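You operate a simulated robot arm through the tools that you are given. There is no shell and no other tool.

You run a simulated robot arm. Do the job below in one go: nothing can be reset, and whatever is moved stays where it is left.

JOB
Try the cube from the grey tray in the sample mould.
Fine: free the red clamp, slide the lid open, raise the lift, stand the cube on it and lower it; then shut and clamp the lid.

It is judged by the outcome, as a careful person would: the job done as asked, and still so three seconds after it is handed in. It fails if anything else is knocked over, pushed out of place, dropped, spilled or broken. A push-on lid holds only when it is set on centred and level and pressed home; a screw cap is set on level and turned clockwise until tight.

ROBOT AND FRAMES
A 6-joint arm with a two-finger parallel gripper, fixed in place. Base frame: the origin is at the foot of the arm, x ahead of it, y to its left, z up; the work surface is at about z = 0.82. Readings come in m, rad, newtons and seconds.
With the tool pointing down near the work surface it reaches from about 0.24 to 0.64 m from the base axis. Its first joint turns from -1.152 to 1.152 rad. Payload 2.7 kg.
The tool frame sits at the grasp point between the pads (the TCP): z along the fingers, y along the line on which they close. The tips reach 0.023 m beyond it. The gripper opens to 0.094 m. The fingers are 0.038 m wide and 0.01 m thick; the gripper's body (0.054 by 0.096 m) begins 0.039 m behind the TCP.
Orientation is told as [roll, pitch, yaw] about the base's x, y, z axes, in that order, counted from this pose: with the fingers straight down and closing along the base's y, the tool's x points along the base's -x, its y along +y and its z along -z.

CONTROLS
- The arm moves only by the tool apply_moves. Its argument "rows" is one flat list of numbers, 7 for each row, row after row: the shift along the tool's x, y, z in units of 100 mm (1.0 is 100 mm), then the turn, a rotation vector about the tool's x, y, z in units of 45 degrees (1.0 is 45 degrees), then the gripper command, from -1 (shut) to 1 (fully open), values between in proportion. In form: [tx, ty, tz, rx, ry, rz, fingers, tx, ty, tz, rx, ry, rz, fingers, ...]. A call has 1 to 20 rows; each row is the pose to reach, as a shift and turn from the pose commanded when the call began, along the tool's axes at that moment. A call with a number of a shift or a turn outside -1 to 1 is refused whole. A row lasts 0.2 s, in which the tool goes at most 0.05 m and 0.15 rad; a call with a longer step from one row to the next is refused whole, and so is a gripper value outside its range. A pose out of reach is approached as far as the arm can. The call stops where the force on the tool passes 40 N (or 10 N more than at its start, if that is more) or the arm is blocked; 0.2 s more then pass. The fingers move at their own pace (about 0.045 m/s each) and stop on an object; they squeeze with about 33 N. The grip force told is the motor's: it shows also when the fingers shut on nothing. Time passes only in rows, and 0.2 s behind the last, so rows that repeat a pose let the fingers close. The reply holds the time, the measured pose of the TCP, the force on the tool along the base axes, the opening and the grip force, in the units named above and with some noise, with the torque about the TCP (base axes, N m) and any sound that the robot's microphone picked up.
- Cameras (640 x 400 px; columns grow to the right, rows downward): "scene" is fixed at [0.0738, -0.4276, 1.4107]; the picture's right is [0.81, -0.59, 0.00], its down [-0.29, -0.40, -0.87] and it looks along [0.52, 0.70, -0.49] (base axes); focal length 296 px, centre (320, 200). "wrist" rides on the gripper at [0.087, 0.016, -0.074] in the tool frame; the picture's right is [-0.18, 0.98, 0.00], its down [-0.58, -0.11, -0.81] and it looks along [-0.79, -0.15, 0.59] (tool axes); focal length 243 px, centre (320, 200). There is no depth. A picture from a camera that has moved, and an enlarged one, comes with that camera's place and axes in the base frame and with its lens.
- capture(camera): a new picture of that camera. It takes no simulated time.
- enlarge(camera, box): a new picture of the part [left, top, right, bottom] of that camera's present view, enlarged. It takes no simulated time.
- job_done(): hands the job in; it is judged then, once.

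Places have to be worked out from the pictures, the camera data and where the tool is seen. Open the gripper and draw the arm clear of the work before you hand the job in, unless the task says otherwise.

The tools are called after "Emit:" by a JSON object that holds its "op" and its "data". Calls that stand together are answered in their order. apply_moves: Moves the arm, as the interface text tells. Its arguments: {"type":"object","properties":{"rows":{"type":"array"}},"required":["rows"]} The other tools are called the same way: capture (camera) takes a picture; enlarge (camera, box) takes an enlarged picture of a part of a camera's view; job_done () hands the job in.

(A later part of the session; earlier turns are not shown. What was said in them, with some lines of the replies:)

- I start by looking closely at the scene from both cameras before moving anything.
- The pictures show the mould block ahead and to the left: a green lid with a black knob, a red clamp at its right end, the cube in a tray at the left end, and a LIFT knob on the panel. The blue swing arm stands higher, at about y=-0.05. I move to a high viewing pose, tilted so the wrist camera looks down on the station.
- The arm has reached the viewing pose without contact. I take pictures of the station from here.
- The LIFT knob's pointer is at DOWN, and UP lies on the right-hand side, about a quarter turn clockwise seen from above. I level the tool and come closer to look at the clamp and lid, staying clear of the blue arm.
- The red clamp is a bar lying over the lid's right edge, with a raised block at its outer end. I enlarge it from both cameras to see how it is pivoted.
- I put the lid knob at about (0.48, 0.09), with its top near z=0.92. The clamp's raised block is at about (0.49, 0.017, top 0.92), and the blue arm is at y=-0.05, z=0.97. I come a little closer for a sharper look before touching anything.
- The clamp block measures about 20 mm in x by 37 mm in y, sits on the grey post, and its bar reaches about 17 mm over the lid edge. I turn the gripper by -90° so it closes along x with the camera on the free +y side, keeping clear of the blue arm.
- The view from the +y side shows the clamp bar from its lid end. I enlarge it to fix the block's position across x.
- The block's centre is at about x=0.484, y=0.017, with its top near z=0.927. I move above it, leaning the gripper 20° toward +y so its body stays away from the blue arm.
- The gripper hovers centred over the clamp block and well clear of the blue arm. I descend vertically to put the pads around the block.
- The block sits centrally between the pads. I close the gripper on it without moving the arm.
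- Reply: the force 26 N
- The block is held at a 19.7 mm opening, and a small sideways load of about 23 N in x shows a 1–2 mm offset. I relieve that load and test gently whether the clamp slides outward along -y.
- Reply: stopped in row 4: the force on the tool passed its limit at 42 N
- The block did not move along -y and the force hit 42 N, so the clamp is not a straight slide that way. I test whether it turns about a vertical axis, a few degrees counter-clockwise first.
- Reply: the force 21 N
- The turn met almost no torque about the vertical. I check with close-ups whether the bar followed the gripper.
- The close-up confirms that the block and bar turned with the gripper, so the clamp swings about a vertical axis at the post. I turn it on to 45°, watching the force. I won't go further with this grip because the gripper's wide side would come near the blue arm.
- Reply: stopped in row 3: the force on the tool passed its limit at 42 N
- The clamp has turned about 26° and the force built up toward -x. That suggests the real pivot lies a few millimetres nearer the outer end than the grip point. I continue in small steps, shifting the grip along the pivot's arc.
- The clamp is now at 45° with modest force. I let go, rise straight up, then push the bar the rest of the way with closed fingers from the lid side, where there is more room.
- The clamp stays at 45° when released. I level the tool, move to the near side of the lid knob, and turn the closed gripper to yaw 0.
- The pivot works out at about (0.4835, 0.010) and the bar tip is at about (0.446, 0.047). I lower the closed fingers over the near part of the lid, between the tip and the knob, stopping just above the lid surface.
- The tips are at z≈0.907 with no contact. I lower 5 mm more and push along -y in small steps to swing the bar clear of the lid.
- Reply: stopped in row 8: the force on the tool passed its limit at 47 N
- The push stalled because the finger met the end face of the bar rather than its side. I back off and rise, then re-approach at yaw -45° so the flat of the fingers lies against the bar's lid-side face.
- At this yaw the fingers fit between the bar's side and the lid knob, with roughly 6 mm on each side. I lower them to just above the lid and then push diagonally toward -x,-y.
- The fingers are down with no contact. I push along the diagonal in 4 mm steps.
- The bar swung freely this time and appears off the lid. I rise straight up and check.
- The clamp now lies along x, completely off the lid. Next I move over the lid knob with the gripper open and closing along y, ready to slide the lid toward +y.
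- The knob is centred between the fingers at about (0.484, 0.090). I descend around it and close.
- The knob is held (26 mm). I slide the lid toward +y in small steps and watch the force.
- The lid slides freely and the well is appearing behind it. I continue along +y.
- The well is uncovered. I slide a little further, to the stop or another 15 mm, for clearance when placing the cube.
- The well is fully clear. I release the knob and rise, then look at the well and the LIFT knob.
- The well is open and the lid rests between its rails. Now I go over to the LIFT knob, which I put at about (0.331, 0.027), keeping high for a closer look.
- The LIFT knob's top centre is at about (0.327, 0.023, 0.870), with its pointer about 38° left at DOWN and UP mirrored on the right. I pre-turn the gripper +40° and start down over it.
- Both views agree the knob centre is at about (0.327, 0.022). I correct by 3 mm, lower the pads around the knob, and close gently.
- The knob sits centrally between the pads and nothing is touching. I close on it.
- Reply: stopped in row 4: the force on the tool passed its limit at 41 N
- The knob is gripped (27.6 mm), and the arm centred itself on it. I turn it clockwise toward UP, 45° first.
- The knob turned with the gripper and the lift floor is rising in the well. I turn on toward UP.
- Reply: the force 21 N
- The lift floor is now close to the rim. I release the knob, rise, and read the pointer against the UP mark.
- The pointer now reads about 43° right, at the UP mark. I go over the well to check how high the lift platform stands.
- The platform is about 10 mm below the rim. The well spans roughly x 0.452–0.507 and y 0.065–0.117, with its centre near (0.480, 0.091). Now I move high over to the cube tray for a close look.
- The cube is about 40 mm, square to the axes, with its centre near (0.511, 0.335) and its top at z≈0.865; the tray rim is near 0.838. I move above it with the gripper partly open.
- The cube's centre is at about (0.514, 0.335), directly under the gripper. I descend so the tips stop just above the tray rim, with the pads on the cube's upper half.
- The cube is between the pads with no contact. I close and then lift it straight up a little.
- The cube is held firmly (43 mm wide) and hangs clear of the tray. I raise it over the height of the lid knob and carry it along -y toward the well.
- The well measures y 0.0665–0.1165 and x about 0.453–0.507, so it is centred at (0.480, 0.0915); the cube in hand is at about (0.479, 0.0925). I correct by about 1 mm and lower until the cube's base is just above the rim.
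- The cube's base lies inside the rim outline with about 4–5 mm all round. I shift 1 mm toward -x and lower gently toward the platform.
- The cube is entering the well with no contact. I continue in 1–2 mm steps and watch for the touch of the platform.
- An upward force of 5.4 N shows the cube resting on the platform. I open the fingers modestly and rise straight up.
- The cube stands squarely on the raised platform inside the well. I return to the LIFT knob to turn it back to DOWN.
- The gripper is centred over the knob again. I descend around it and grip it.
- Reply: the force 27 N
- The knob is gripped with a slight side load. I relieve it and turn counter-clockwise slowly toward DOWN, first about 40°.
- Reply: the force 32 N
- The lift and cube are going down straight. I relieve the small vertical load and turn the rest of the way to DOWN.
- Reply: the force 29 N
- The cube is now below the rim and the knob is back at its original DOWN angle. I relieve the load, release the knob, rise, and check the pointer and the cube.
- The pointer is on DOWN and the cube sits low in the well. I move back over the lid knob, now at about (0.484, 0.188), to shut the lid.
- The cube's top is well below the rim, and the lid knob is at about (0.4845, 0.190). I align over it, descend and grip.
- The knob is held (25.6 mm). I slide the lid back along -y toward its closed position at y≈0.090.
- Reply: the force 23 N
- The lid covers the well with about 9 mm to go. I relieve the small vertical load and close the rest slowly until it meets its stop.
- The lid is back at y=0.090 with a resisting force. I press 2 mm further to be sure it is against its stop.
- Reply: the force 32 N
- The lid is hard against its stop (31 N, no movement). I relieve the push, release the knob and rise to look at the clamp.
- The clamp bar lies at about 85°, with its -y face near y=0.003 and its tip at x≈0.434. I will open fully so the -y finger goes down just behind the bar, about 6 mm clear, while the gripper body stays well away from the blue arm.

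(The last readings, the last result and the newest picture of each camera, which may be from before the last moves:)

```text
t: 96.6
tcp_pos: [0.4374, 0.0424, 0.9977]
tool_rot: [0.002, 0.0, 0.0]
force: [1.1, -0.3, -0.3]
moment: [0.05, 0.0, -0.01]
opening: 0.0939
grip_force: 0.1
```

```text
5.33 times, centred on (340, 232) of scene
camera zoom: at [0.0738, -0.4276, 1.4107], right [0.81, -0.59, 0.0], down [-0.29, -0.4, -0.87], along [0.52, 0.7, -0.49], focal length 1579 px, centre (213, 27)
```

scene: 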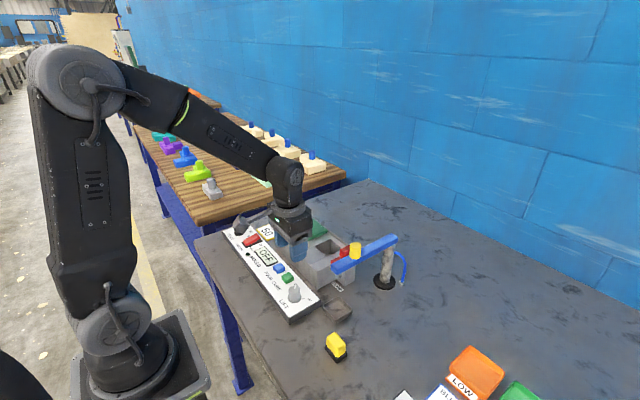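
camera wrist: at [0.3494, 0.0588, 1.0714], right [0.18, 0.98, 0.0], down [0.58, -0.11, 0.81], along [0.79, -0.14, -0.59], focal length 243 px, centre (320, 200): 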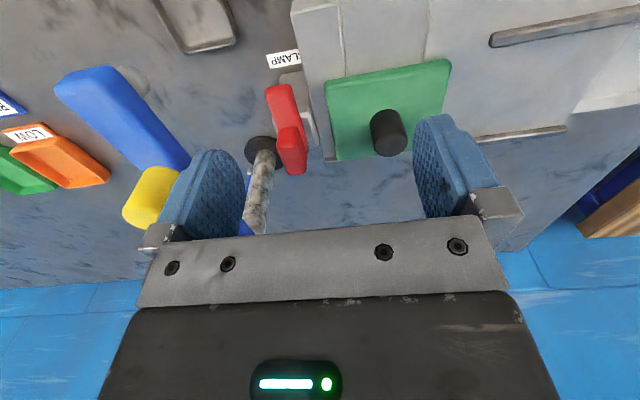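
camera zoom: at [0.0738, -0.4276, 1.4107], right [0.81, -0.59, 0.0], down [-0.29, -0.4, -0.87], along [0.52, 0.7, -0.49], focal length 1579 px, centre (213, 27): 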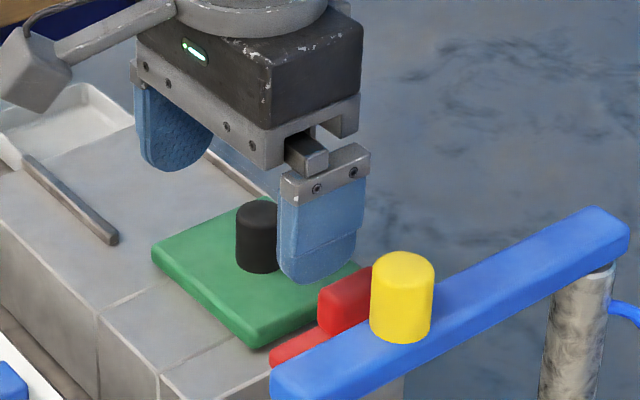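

The -y finger is lined up between the bar and the blue arm, with roughly 7 mm and 17 mm of room. I descend straight down in small steps.

Emit:
{"op": "apply_moves", "data": {"rows": [0, 0, 0.2, 0, 0, 0, 1, 0, 0, 0.4, 0, 0, 0, 1, 0, 0, 0.55, 0, 0, 0, 1, 0, 0, 0.65, 0, 0, 0, 1, 0, 0, 0.72, 0, 0, 0, 1, 0, 0, 0.72, 0, 0, 0, 1]}}

Emit:
{"op": "capture", "data": {"camera": "wrist"}}

Emit:
{"op": "enlarge", "data": {"camera": "scene", "box": [290, 195, 390, 270]}}

```text
t: 98.0
tcp_pos: [0.4366, 0.0437, 0.927]
tool_rot: [0.005, -0.001, 0.002]
force: [0.2, -0.3, -0.6]
moment: [0.0, -0.01, -0.02]
opening: 0.0939
grip_force: 0.0
```

```text
taken
camera wrist: at [0.3488, 0.0597, 1.0], right [0.18, 0.98, 0.0], down [0.58, -0.11, 0.81], along [0.79, -0.14, -0.59], focal length 243 px, centre (320, 200)
```

wrist: 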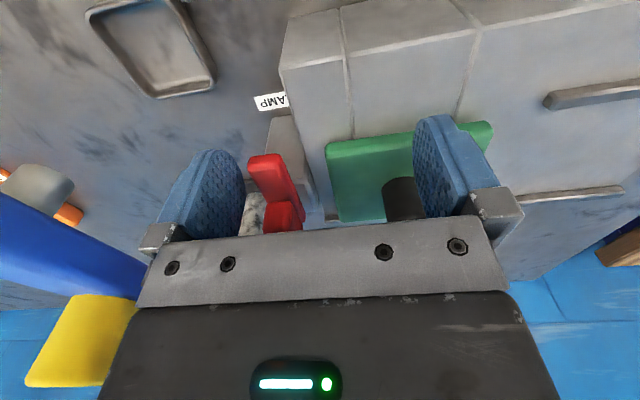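

```text
5.33 times, centred on (340, 232) of scene
camera zoom: at [0.0738, -0.4276, 1.4107], right [0.81, -0.59, 0.0], down [-0.29, -0.4, -0.87], along [0.52, 0.7, -0.49], focal length 1579 px, centre (213, 27)
```

zoom: 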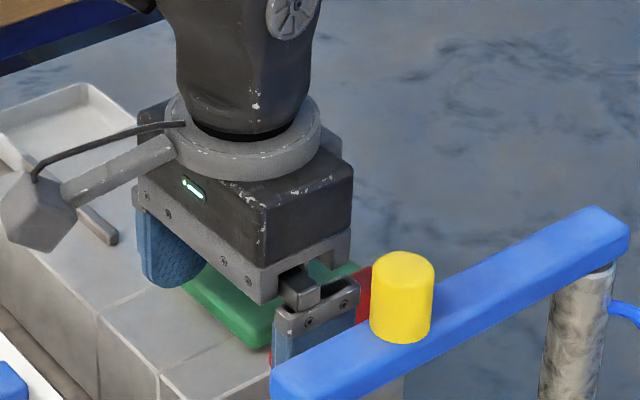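

The finger is in place behind the bar with no contact. I lower 1.5 mm more and sweep +y in 4 mm steps to swing the bar back toward the lid.

Emit:
{"op": "apply_moves", "data": {"rows": [0, 0, 0.015, 0, 0, 0, 1, 0, 0.04, 0.015, 0, 0, 0, 1, 0, 0.08, 0.015, 0, 0, 0, 1, 0, 0.12, 0.015, 0, 0, 0, 1, 0, 0.16, 0.015, 0, 0, 0, 1, 0, 0.2, 0.015, 0, 0, 0, 1, 0, 0.24, 0.015, 0, 0, 0, 1, 0, 0.28, 0.015, 0, 0, 0, 1, 0, 0.32, 0.015, 0, 0, 0, 1, 0, 0.36, 0.015, 0, 0, 0, 1, 0, 0.4, 0.015, 0, 0, 0, 1, 0, 0.44, 0.015, 0, 0, 0, 1, 0, 0.44, 0.015, 0, 0, 0, 1]}}

Emit:
{"op": "capture", "data": {"camera": "wrist"}}

Emit:
{"op": "enlarge", "data": {"camera": "scene", "box": [290, 195, 390, 270]}}

```text
t: 100.8
tcp_pos: [0.4365, 0.0868, 0.9261]
tool_rot: [0.004, 0.001, 0.003]
force: [0.1, 0.1, 0.3]
moment: [0.0, -0.01, -0.03]
opening: 0.0941
grip_force: 0.0
```

```text
taken
camera wrist: at [0.3492, 0.1036, 0.9988], right [0.18, 0.98, 0.0], down [0.58, -0.11, 0.81], along [0.79, -0.14, -0.59], focal length 243 px, centre (320, 200)
```

wrist: 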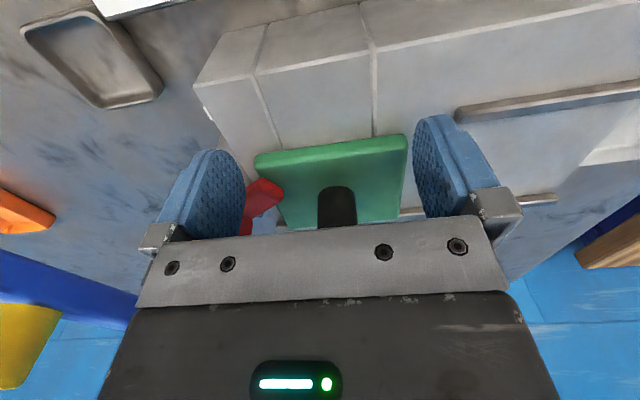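

```text
5.33 times, centred on (340, 232) of scene
camera zoom: at [0.0738, -0.4276, 1.4107], right [0.81, -0.59, 0.0], down [-0.29, -0.4, -0.87], along [0.52, 0.7, -0.49], focal length 1579 px, centre (213, 27)
```

zoom: 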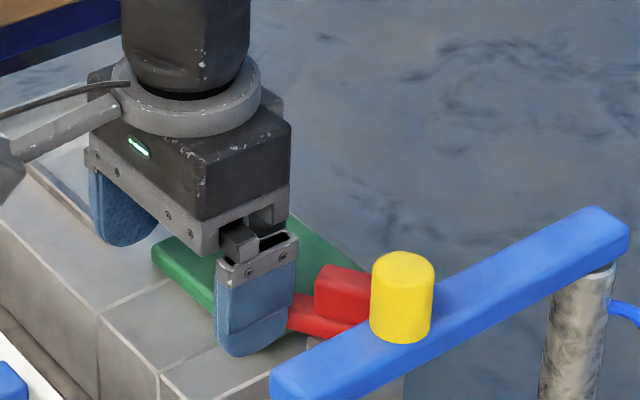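

The bar is now about two thirds of the way back, over the lid edge. I push its side in +x with the same finger to bring it in line over the lid.

Emit:
{"op": "apply_moves", "data": {"rows": [-0.03, 0.02, 0, 0, 0, 0, 1, -0.06, 0.04, 0, 0, 0, 0, 1, -0.09, 0.05, 0, 0, 0, 0, 1, -0.12, 0.05, 0, 0, 0, 0, 1, -0.15, 0.05, 0, 0, 0, 0, 1, -0.17, 0.05, 0, 0, 0, 0, 1, -0.17, 0.05, 0, 0, 0, 0, 1]}}

Emit:
{"op": "capture", "data": {"camera": "wrist"}}

Emit:
{"op": "enlarge", "data": {"camera": "scene", "box": [290, 195, 390, 270]}}

```text
t: 102.4
tcp_pos: [0.4547, 0.0929, 0.9241]
tool_rot: [0.004, 0.0, 0.001]
force: [-0.3, -1.0, 0.9]
moment: [0.01, 0.0, 0.0]
opening: 0.094
grip_force: 0.1
```

```text
taken
camera wrist: at [0.3671, 0.1092, 0.999], right [0.18, 0.98, 0.0], down [0.58, -0.11, 0.81], along [0.79, -0.14, -0.59], focal length 243 px, centre (320, 200)
```

wrist: 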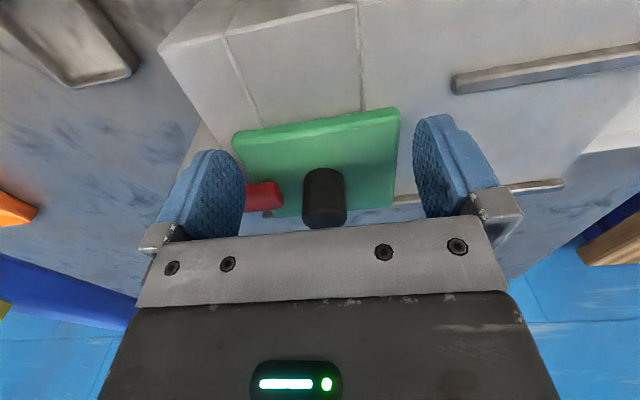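

```text
5.33 times, centred on (340, 232) of scene
camera zoom: at [0.0738, -0.4276, 1.4107], right [0.81, -0.59, 0.0], down [-0.29, -0.4, -0.87], along [0.52, 0.7, -0.49], focal length 1579 px, centre (213, 27)
```

zoom: 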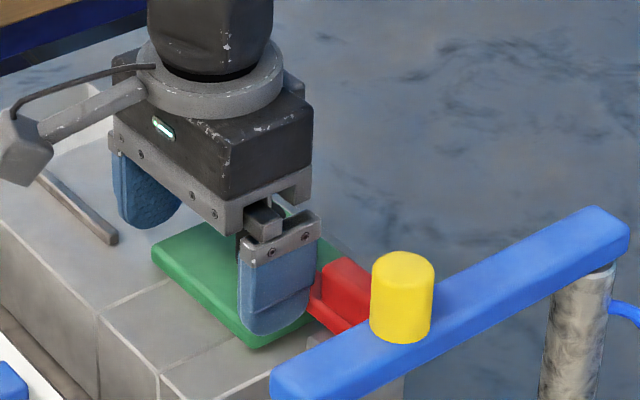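

The bar looks nearly in line. I enlarge the view to judge its angle before pushing further.

Emit:
{"op": "enlarge", "data": {"camera": "wrist", "box": [220, 100, 420, 240]}}

Emit:
{"op": "enlarge", "data": {"camera": "scene", "box": [325, 225, 375, 262]}}

```text
2.86 times, centred on (320, 170) of wrist
camera zoom: at [0.3671, 0.1092, 0.999], right [0.18, 0.98, 0.0], down [0.58, -0.11, 0.81], along [0.79, -0.14, -0.59], focal length 693 px, centre (320, 286)
```

zoom: 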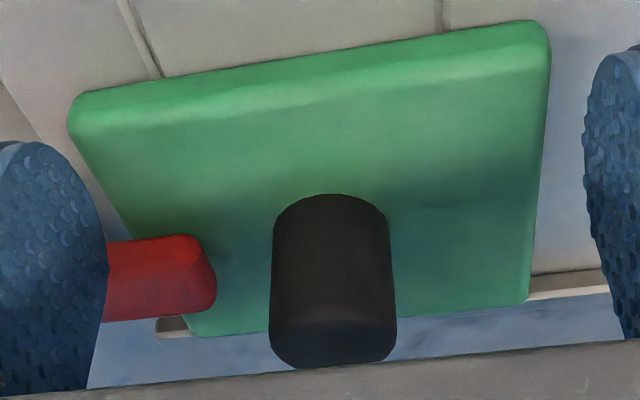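

```text
10.81 times, centred on (350, 244) of scene
camera zoom: at [0.0738, -0.4276, 1.4107], right [0.81, -0.59, 0.0], down [-0.29, -0.4, -0.87], along [0.52, 0.7, -0.49], focal length 3200 px, centre (-4, -270)
```

zoom: 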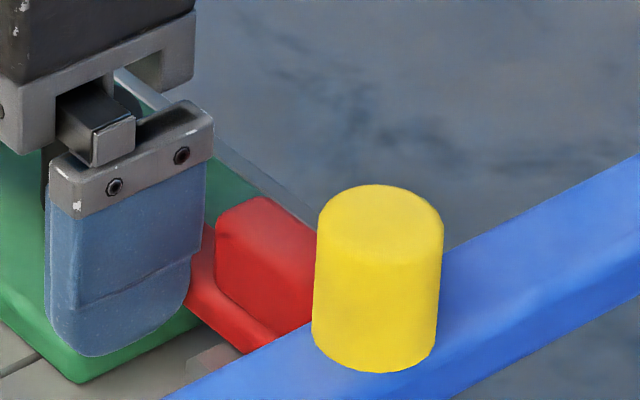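

The bar's edge runs parallel to the lid's edges, so it is almost closed. I push another 2 mm gently to feel for the stop.

Emit:
{"op": "apply_moves", "data": {"rows": [-0.005, 0, 0, 0, 0, 0, 1, -0.01, 0, 0, 0, 0, 0, 1, -0.015, 0, 0, 0, 0, 0, 1, -0.02, 0, 0, 0, 0, 0, 1, -0.02, 0, 0, 0, 0, 0, 1]}}

Emit:
{"op": "enlarge", "data": {"camera": "wrist", "box": [220, 100, 420, 240]}}

```text
t: 103.6
tcp_pos: [0.4565, 0.0932, 0.924]
tool_rot: [0.003, 0.001, 0.002]
force: [-0.9, 0.6, 0.8]
moment: [-0.05, -0.02, -0.05]
opening: 0.0939
grip_force: 0.1
```

```text
2.86 times, centred on (320, 170) of wrist
camera zoom: at [0.3687, 0.1091, 0.9986], right [0.18, 0.98, 0.0], down [0.58, -0.11, 0.81], along [0.79, -0.15, -0.59], focal length 693 px, centre (320, 286)
```

zoom: 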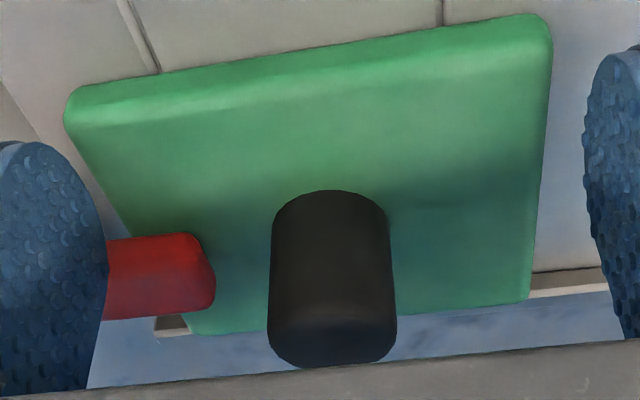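

No stop felt yet. I push 3 mm more in half-millimetre steps and watch the force.

Emit:
{"op": "apply_moves", "data": {"rows": [-0.005, 0, 0, 0, 0, 0, 1, -0.01, 0, 0, 0, 0, 0, 1, -0.015, 0, 0, 0, 0, 0, 1, -0.02, 0, 0, 0, 0, 0, 1, -0.025, 0, 0, 0, 0, 0, 1, -0.03, 0, 0, 0, 0, 0, 1, -0.03, 0, 0, 0, 0, 0, 1]}}

Emit:
{"op": "enlarge", "data": {"camera": "wrist", "box": [220, 100, 420, 240]}}

Emit:
{"op": "enlarge", "data": {"camera": "scene", "box": [325, 225, 375, 262]}}

```text
t: 105.2
tcp_pos: [0.458, 0.0919, 0.9257]
tool_rot: [0.002, 0.003, 0.0]
force: [-17.8, 0.4, 7.9]
moment: [-0.48, -0.33, -1.11]
opening: 0.0932
grip_force: 0.1
```

```text
2.86 times, centred on (320, 170) of wrist
camera zoom: at [0.3702, 0.1089, 0.9991], right [0.18, 0.98, 0.0], down [0.58, -0.11, 0.8], along [0.79, -0.15, -0.59], focal length 693 px, centre (320, 286)
```

zoom: 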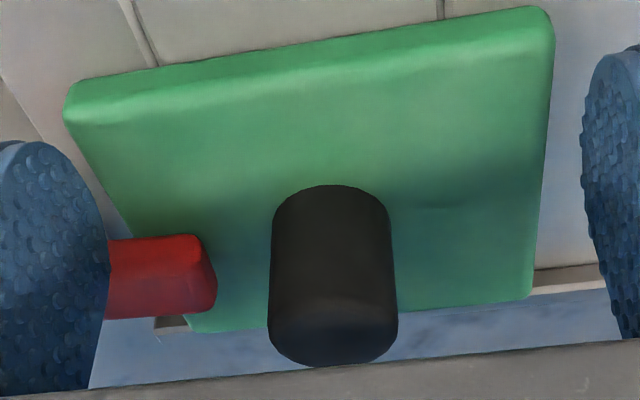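

```text
10.81 times, centred on (350, 244) of scene
camera zoom: at [0.0732, -0.4276, 1.4107], right [0.81, -0.59, 0.0], down [-0.29, -0.4, -0.87], along [0.52, 0.7, -0.49], focal length 3200 px, centre (-4, -270)
```

zoom: 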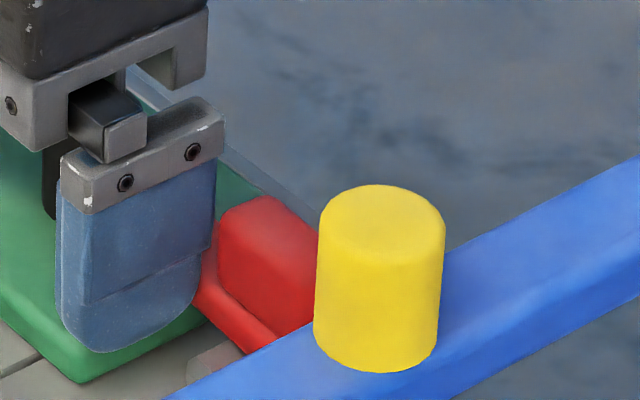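

The force rose to 18 N with a turning moment, so the clamp is against its closed stop. I back off in -x and rise clear.

Emit:
{"op": "apply_moves", "data": {"rows": [0.05, 0, 0, 0, 0, 0, 1, 0.1, 0, 0, 0, 0, 0, 1, 0.1, 0, -0.3, 0, 0, 0, 1, 0.1, 0, -0.6, 0, 0, 0, 1, 0.2, 0, -1.0, 0, 0, 0, 1, 0.2, 0, -1.0, 0, 0, 0, 1]}}

Emit:
{"op": "capture", "data": {"camera": "wrist"}}

Emit:
{"op": "enlarge", "data": {"camera": "wrist", "box": [240, 20, 440, 145]}}

Emit:
{"op": "enlarge", "data": {"camera": "scene", "box": [300, 215, 380, 265]}}

```text
t: 106.6
tcp_pos: [0.439, 0.0922, 1.0256]
tool_rot: [0.004, 0.002, 0.002]
force: [-0.2, -0.4, 0.8]
moment: [-0.01, 0.02, -0.02]
opening: 0.094
grip_force: 0.0
```

```text
taken
camera wrist: at [0.3509, 0.1073, 1.099], right [0.18, 0.98, 0.0], down [0.58, -0.11, 0.81], along [0.79, -0.15, -0.59], focal length 243 px, centre (320, 200)
```

wrist: 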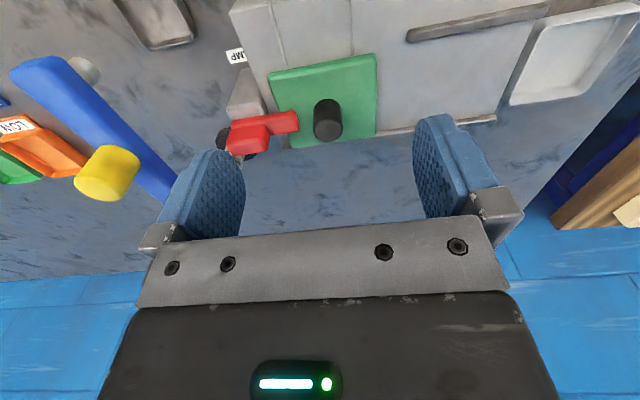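

```text
3.20 times, centred on (340, 82) of wrist
camera zoom: at [0.3509, 0.1073, 1.099], right [0.18, 0.98, 0.0], down [0.58, -0.11, 0.81], along [0.79, -0.15, -0.59], focal length 776 px, centre (256, 576)
```

zoom: 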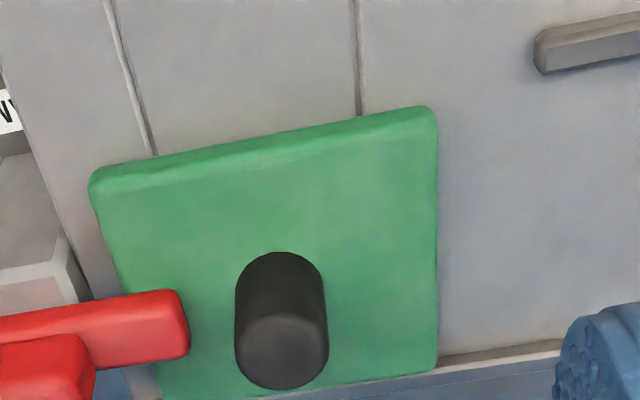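

```text
8.00 times, centred on (340, 240) of scene
camera zoom: at [0.0738, -0.4276, 1.4107], right [0.81, -0.59, 0.0], down [-0.29, -0.4, -0.87], along [0.52, 0.7, -0.49], focal length 2368 px, centre (160, -120)
```

zoom: 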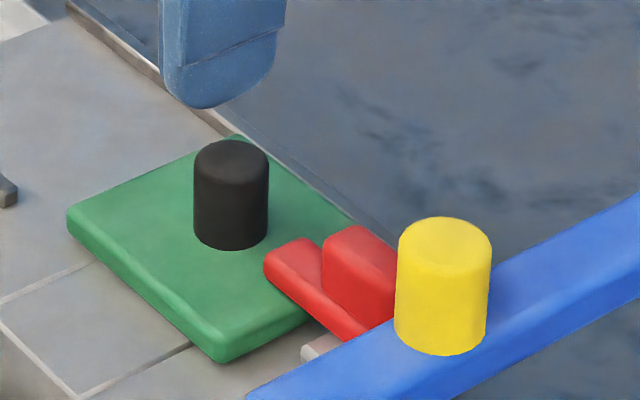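

The lid and clamp now match the first picture, and the blue arm has not moved. I draw the arm up and back to about its starting pose and make a last check.

Emit:
{"op": "apply_moves", "data": {"rows": [0.1, 0, -0.3, 0, 0, 0, 1, 0.3, 0, -0.6, 0, 0, 0, 1, 0.5, 0, -0.85, 0, 0, 0, 1, 0.7, 0, -1.0, 0, 0, 0, 1, 0.7, 0, -1.0, 0, 0, 0, 1]}}

Emit:
{"op": "apply_moves", "data": {"rows": [0.0, -0.3, -0.2, 0, 0, 0, 1, 0, -0.6, -0.5, 0, 0, 0, 1, 0, -0.9, -0.7, 0, 0, 0, 1, 0, -1.0, -0.75, 0, 0, 0, 1, 0, -1.0, -0.75, 0, 0, 0, 1]}}

Emit:
{"op": "capture", "data": {"camera": "scene"}}

Emit:
{"op": "enlarge", "data": {"camera": "scene", "box": [200, 190, 420, 330]}}

Emit:
{"op": "capture", "data": {"camera": "wrist"}}

```text
t: 107.8
tcp_pos: [0.3675, 0.0924, 1.1244]
tool_rot: [0.006, 0.0, 0.002]
force: [0.4, -0.1, 0.2]
moment: [-0.02, 0.0, -0.01]
opening: 0.0939
grip_force: 0.0
```

```text
t: 109.0
tcp_pos: [0.3706, -0.0083, 1.1999]
tool_rot: [0.003, 0.001, 0.001]
force: [0.9, -0.7, 0.0]
moment: [0.05, -0.01, 0.0]
opening: 0.094
grip_force: 0.1
```

```text
taken
```

scene: 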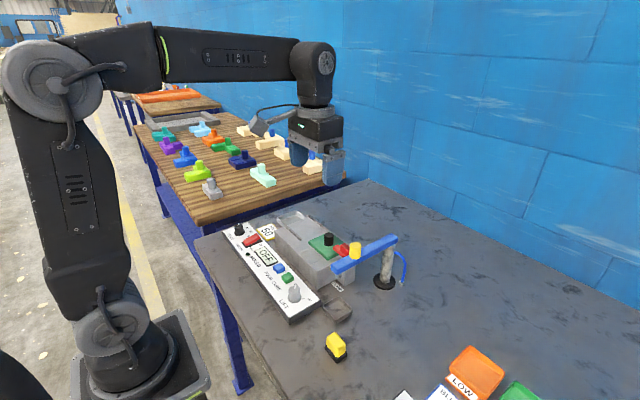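

```text
2.86 times, centred on (310, 260) of scene
camera zoom: at [0.0738, -0.4276, 1.4107], right [0.81, -0.59, 0.0], down [-0.29, -0.4, -0.87], along [0.52, 0.7, -0.49], focal length 846 px, centre (349, 29)
```

zoom: 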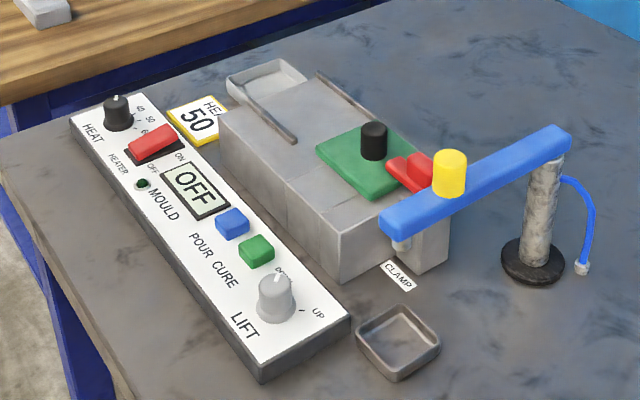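

```text
taken
camera wrist: at [0.2826, 0.0075, 1.2732], right [0.18, 0.98, 0.0], down [0.58, -0.11, 0.81], along [0.79, -0.14, -0.59], focal length 243 px, centre (320, 200)
```

wrist: 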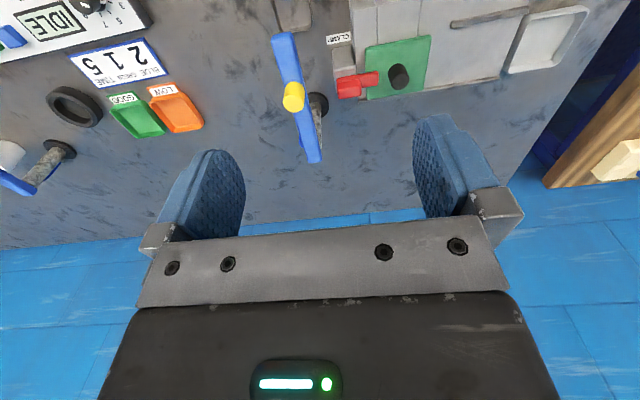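

The final pictures show the cube's tray empty, the lift knob at DOWN, the lid shut and the clamp across it. Everything else is where it was at the start, the gripper is open, and the arm is clear. I hand the job in.

Emit:
{"op": "job_done", "data": {}}

```text
The job is handed in.
```

The cube from the grey tray is in the sample mould, with the lift down, the lid shut and the red clamp back across it. I've handed the job in; the judging result hasn't come back.

- **Clamp:** it swings on a vertical pivot. I swung it off the lid to start, and at the end pushed it back until it met its stop.
- **Lid and lift:** the lid slid open and later shut against its stop. I turned the lift knob to UP, stood the cube on the platform, and turned the knob back to DOWN. The cube sat well below the rim before the lid closed.
- **Surroundings:** the last pictures show the blue arm, panel controls and other trays where they were at the start. The gripper is open and the arm is clear of the work.

While I was working out how the clamp moves, the arm stopped at its force limit on three pushes (42–47 N). It also stopped once at 41 N while gripping the lift knob. The pictures showed no damage from any of these.
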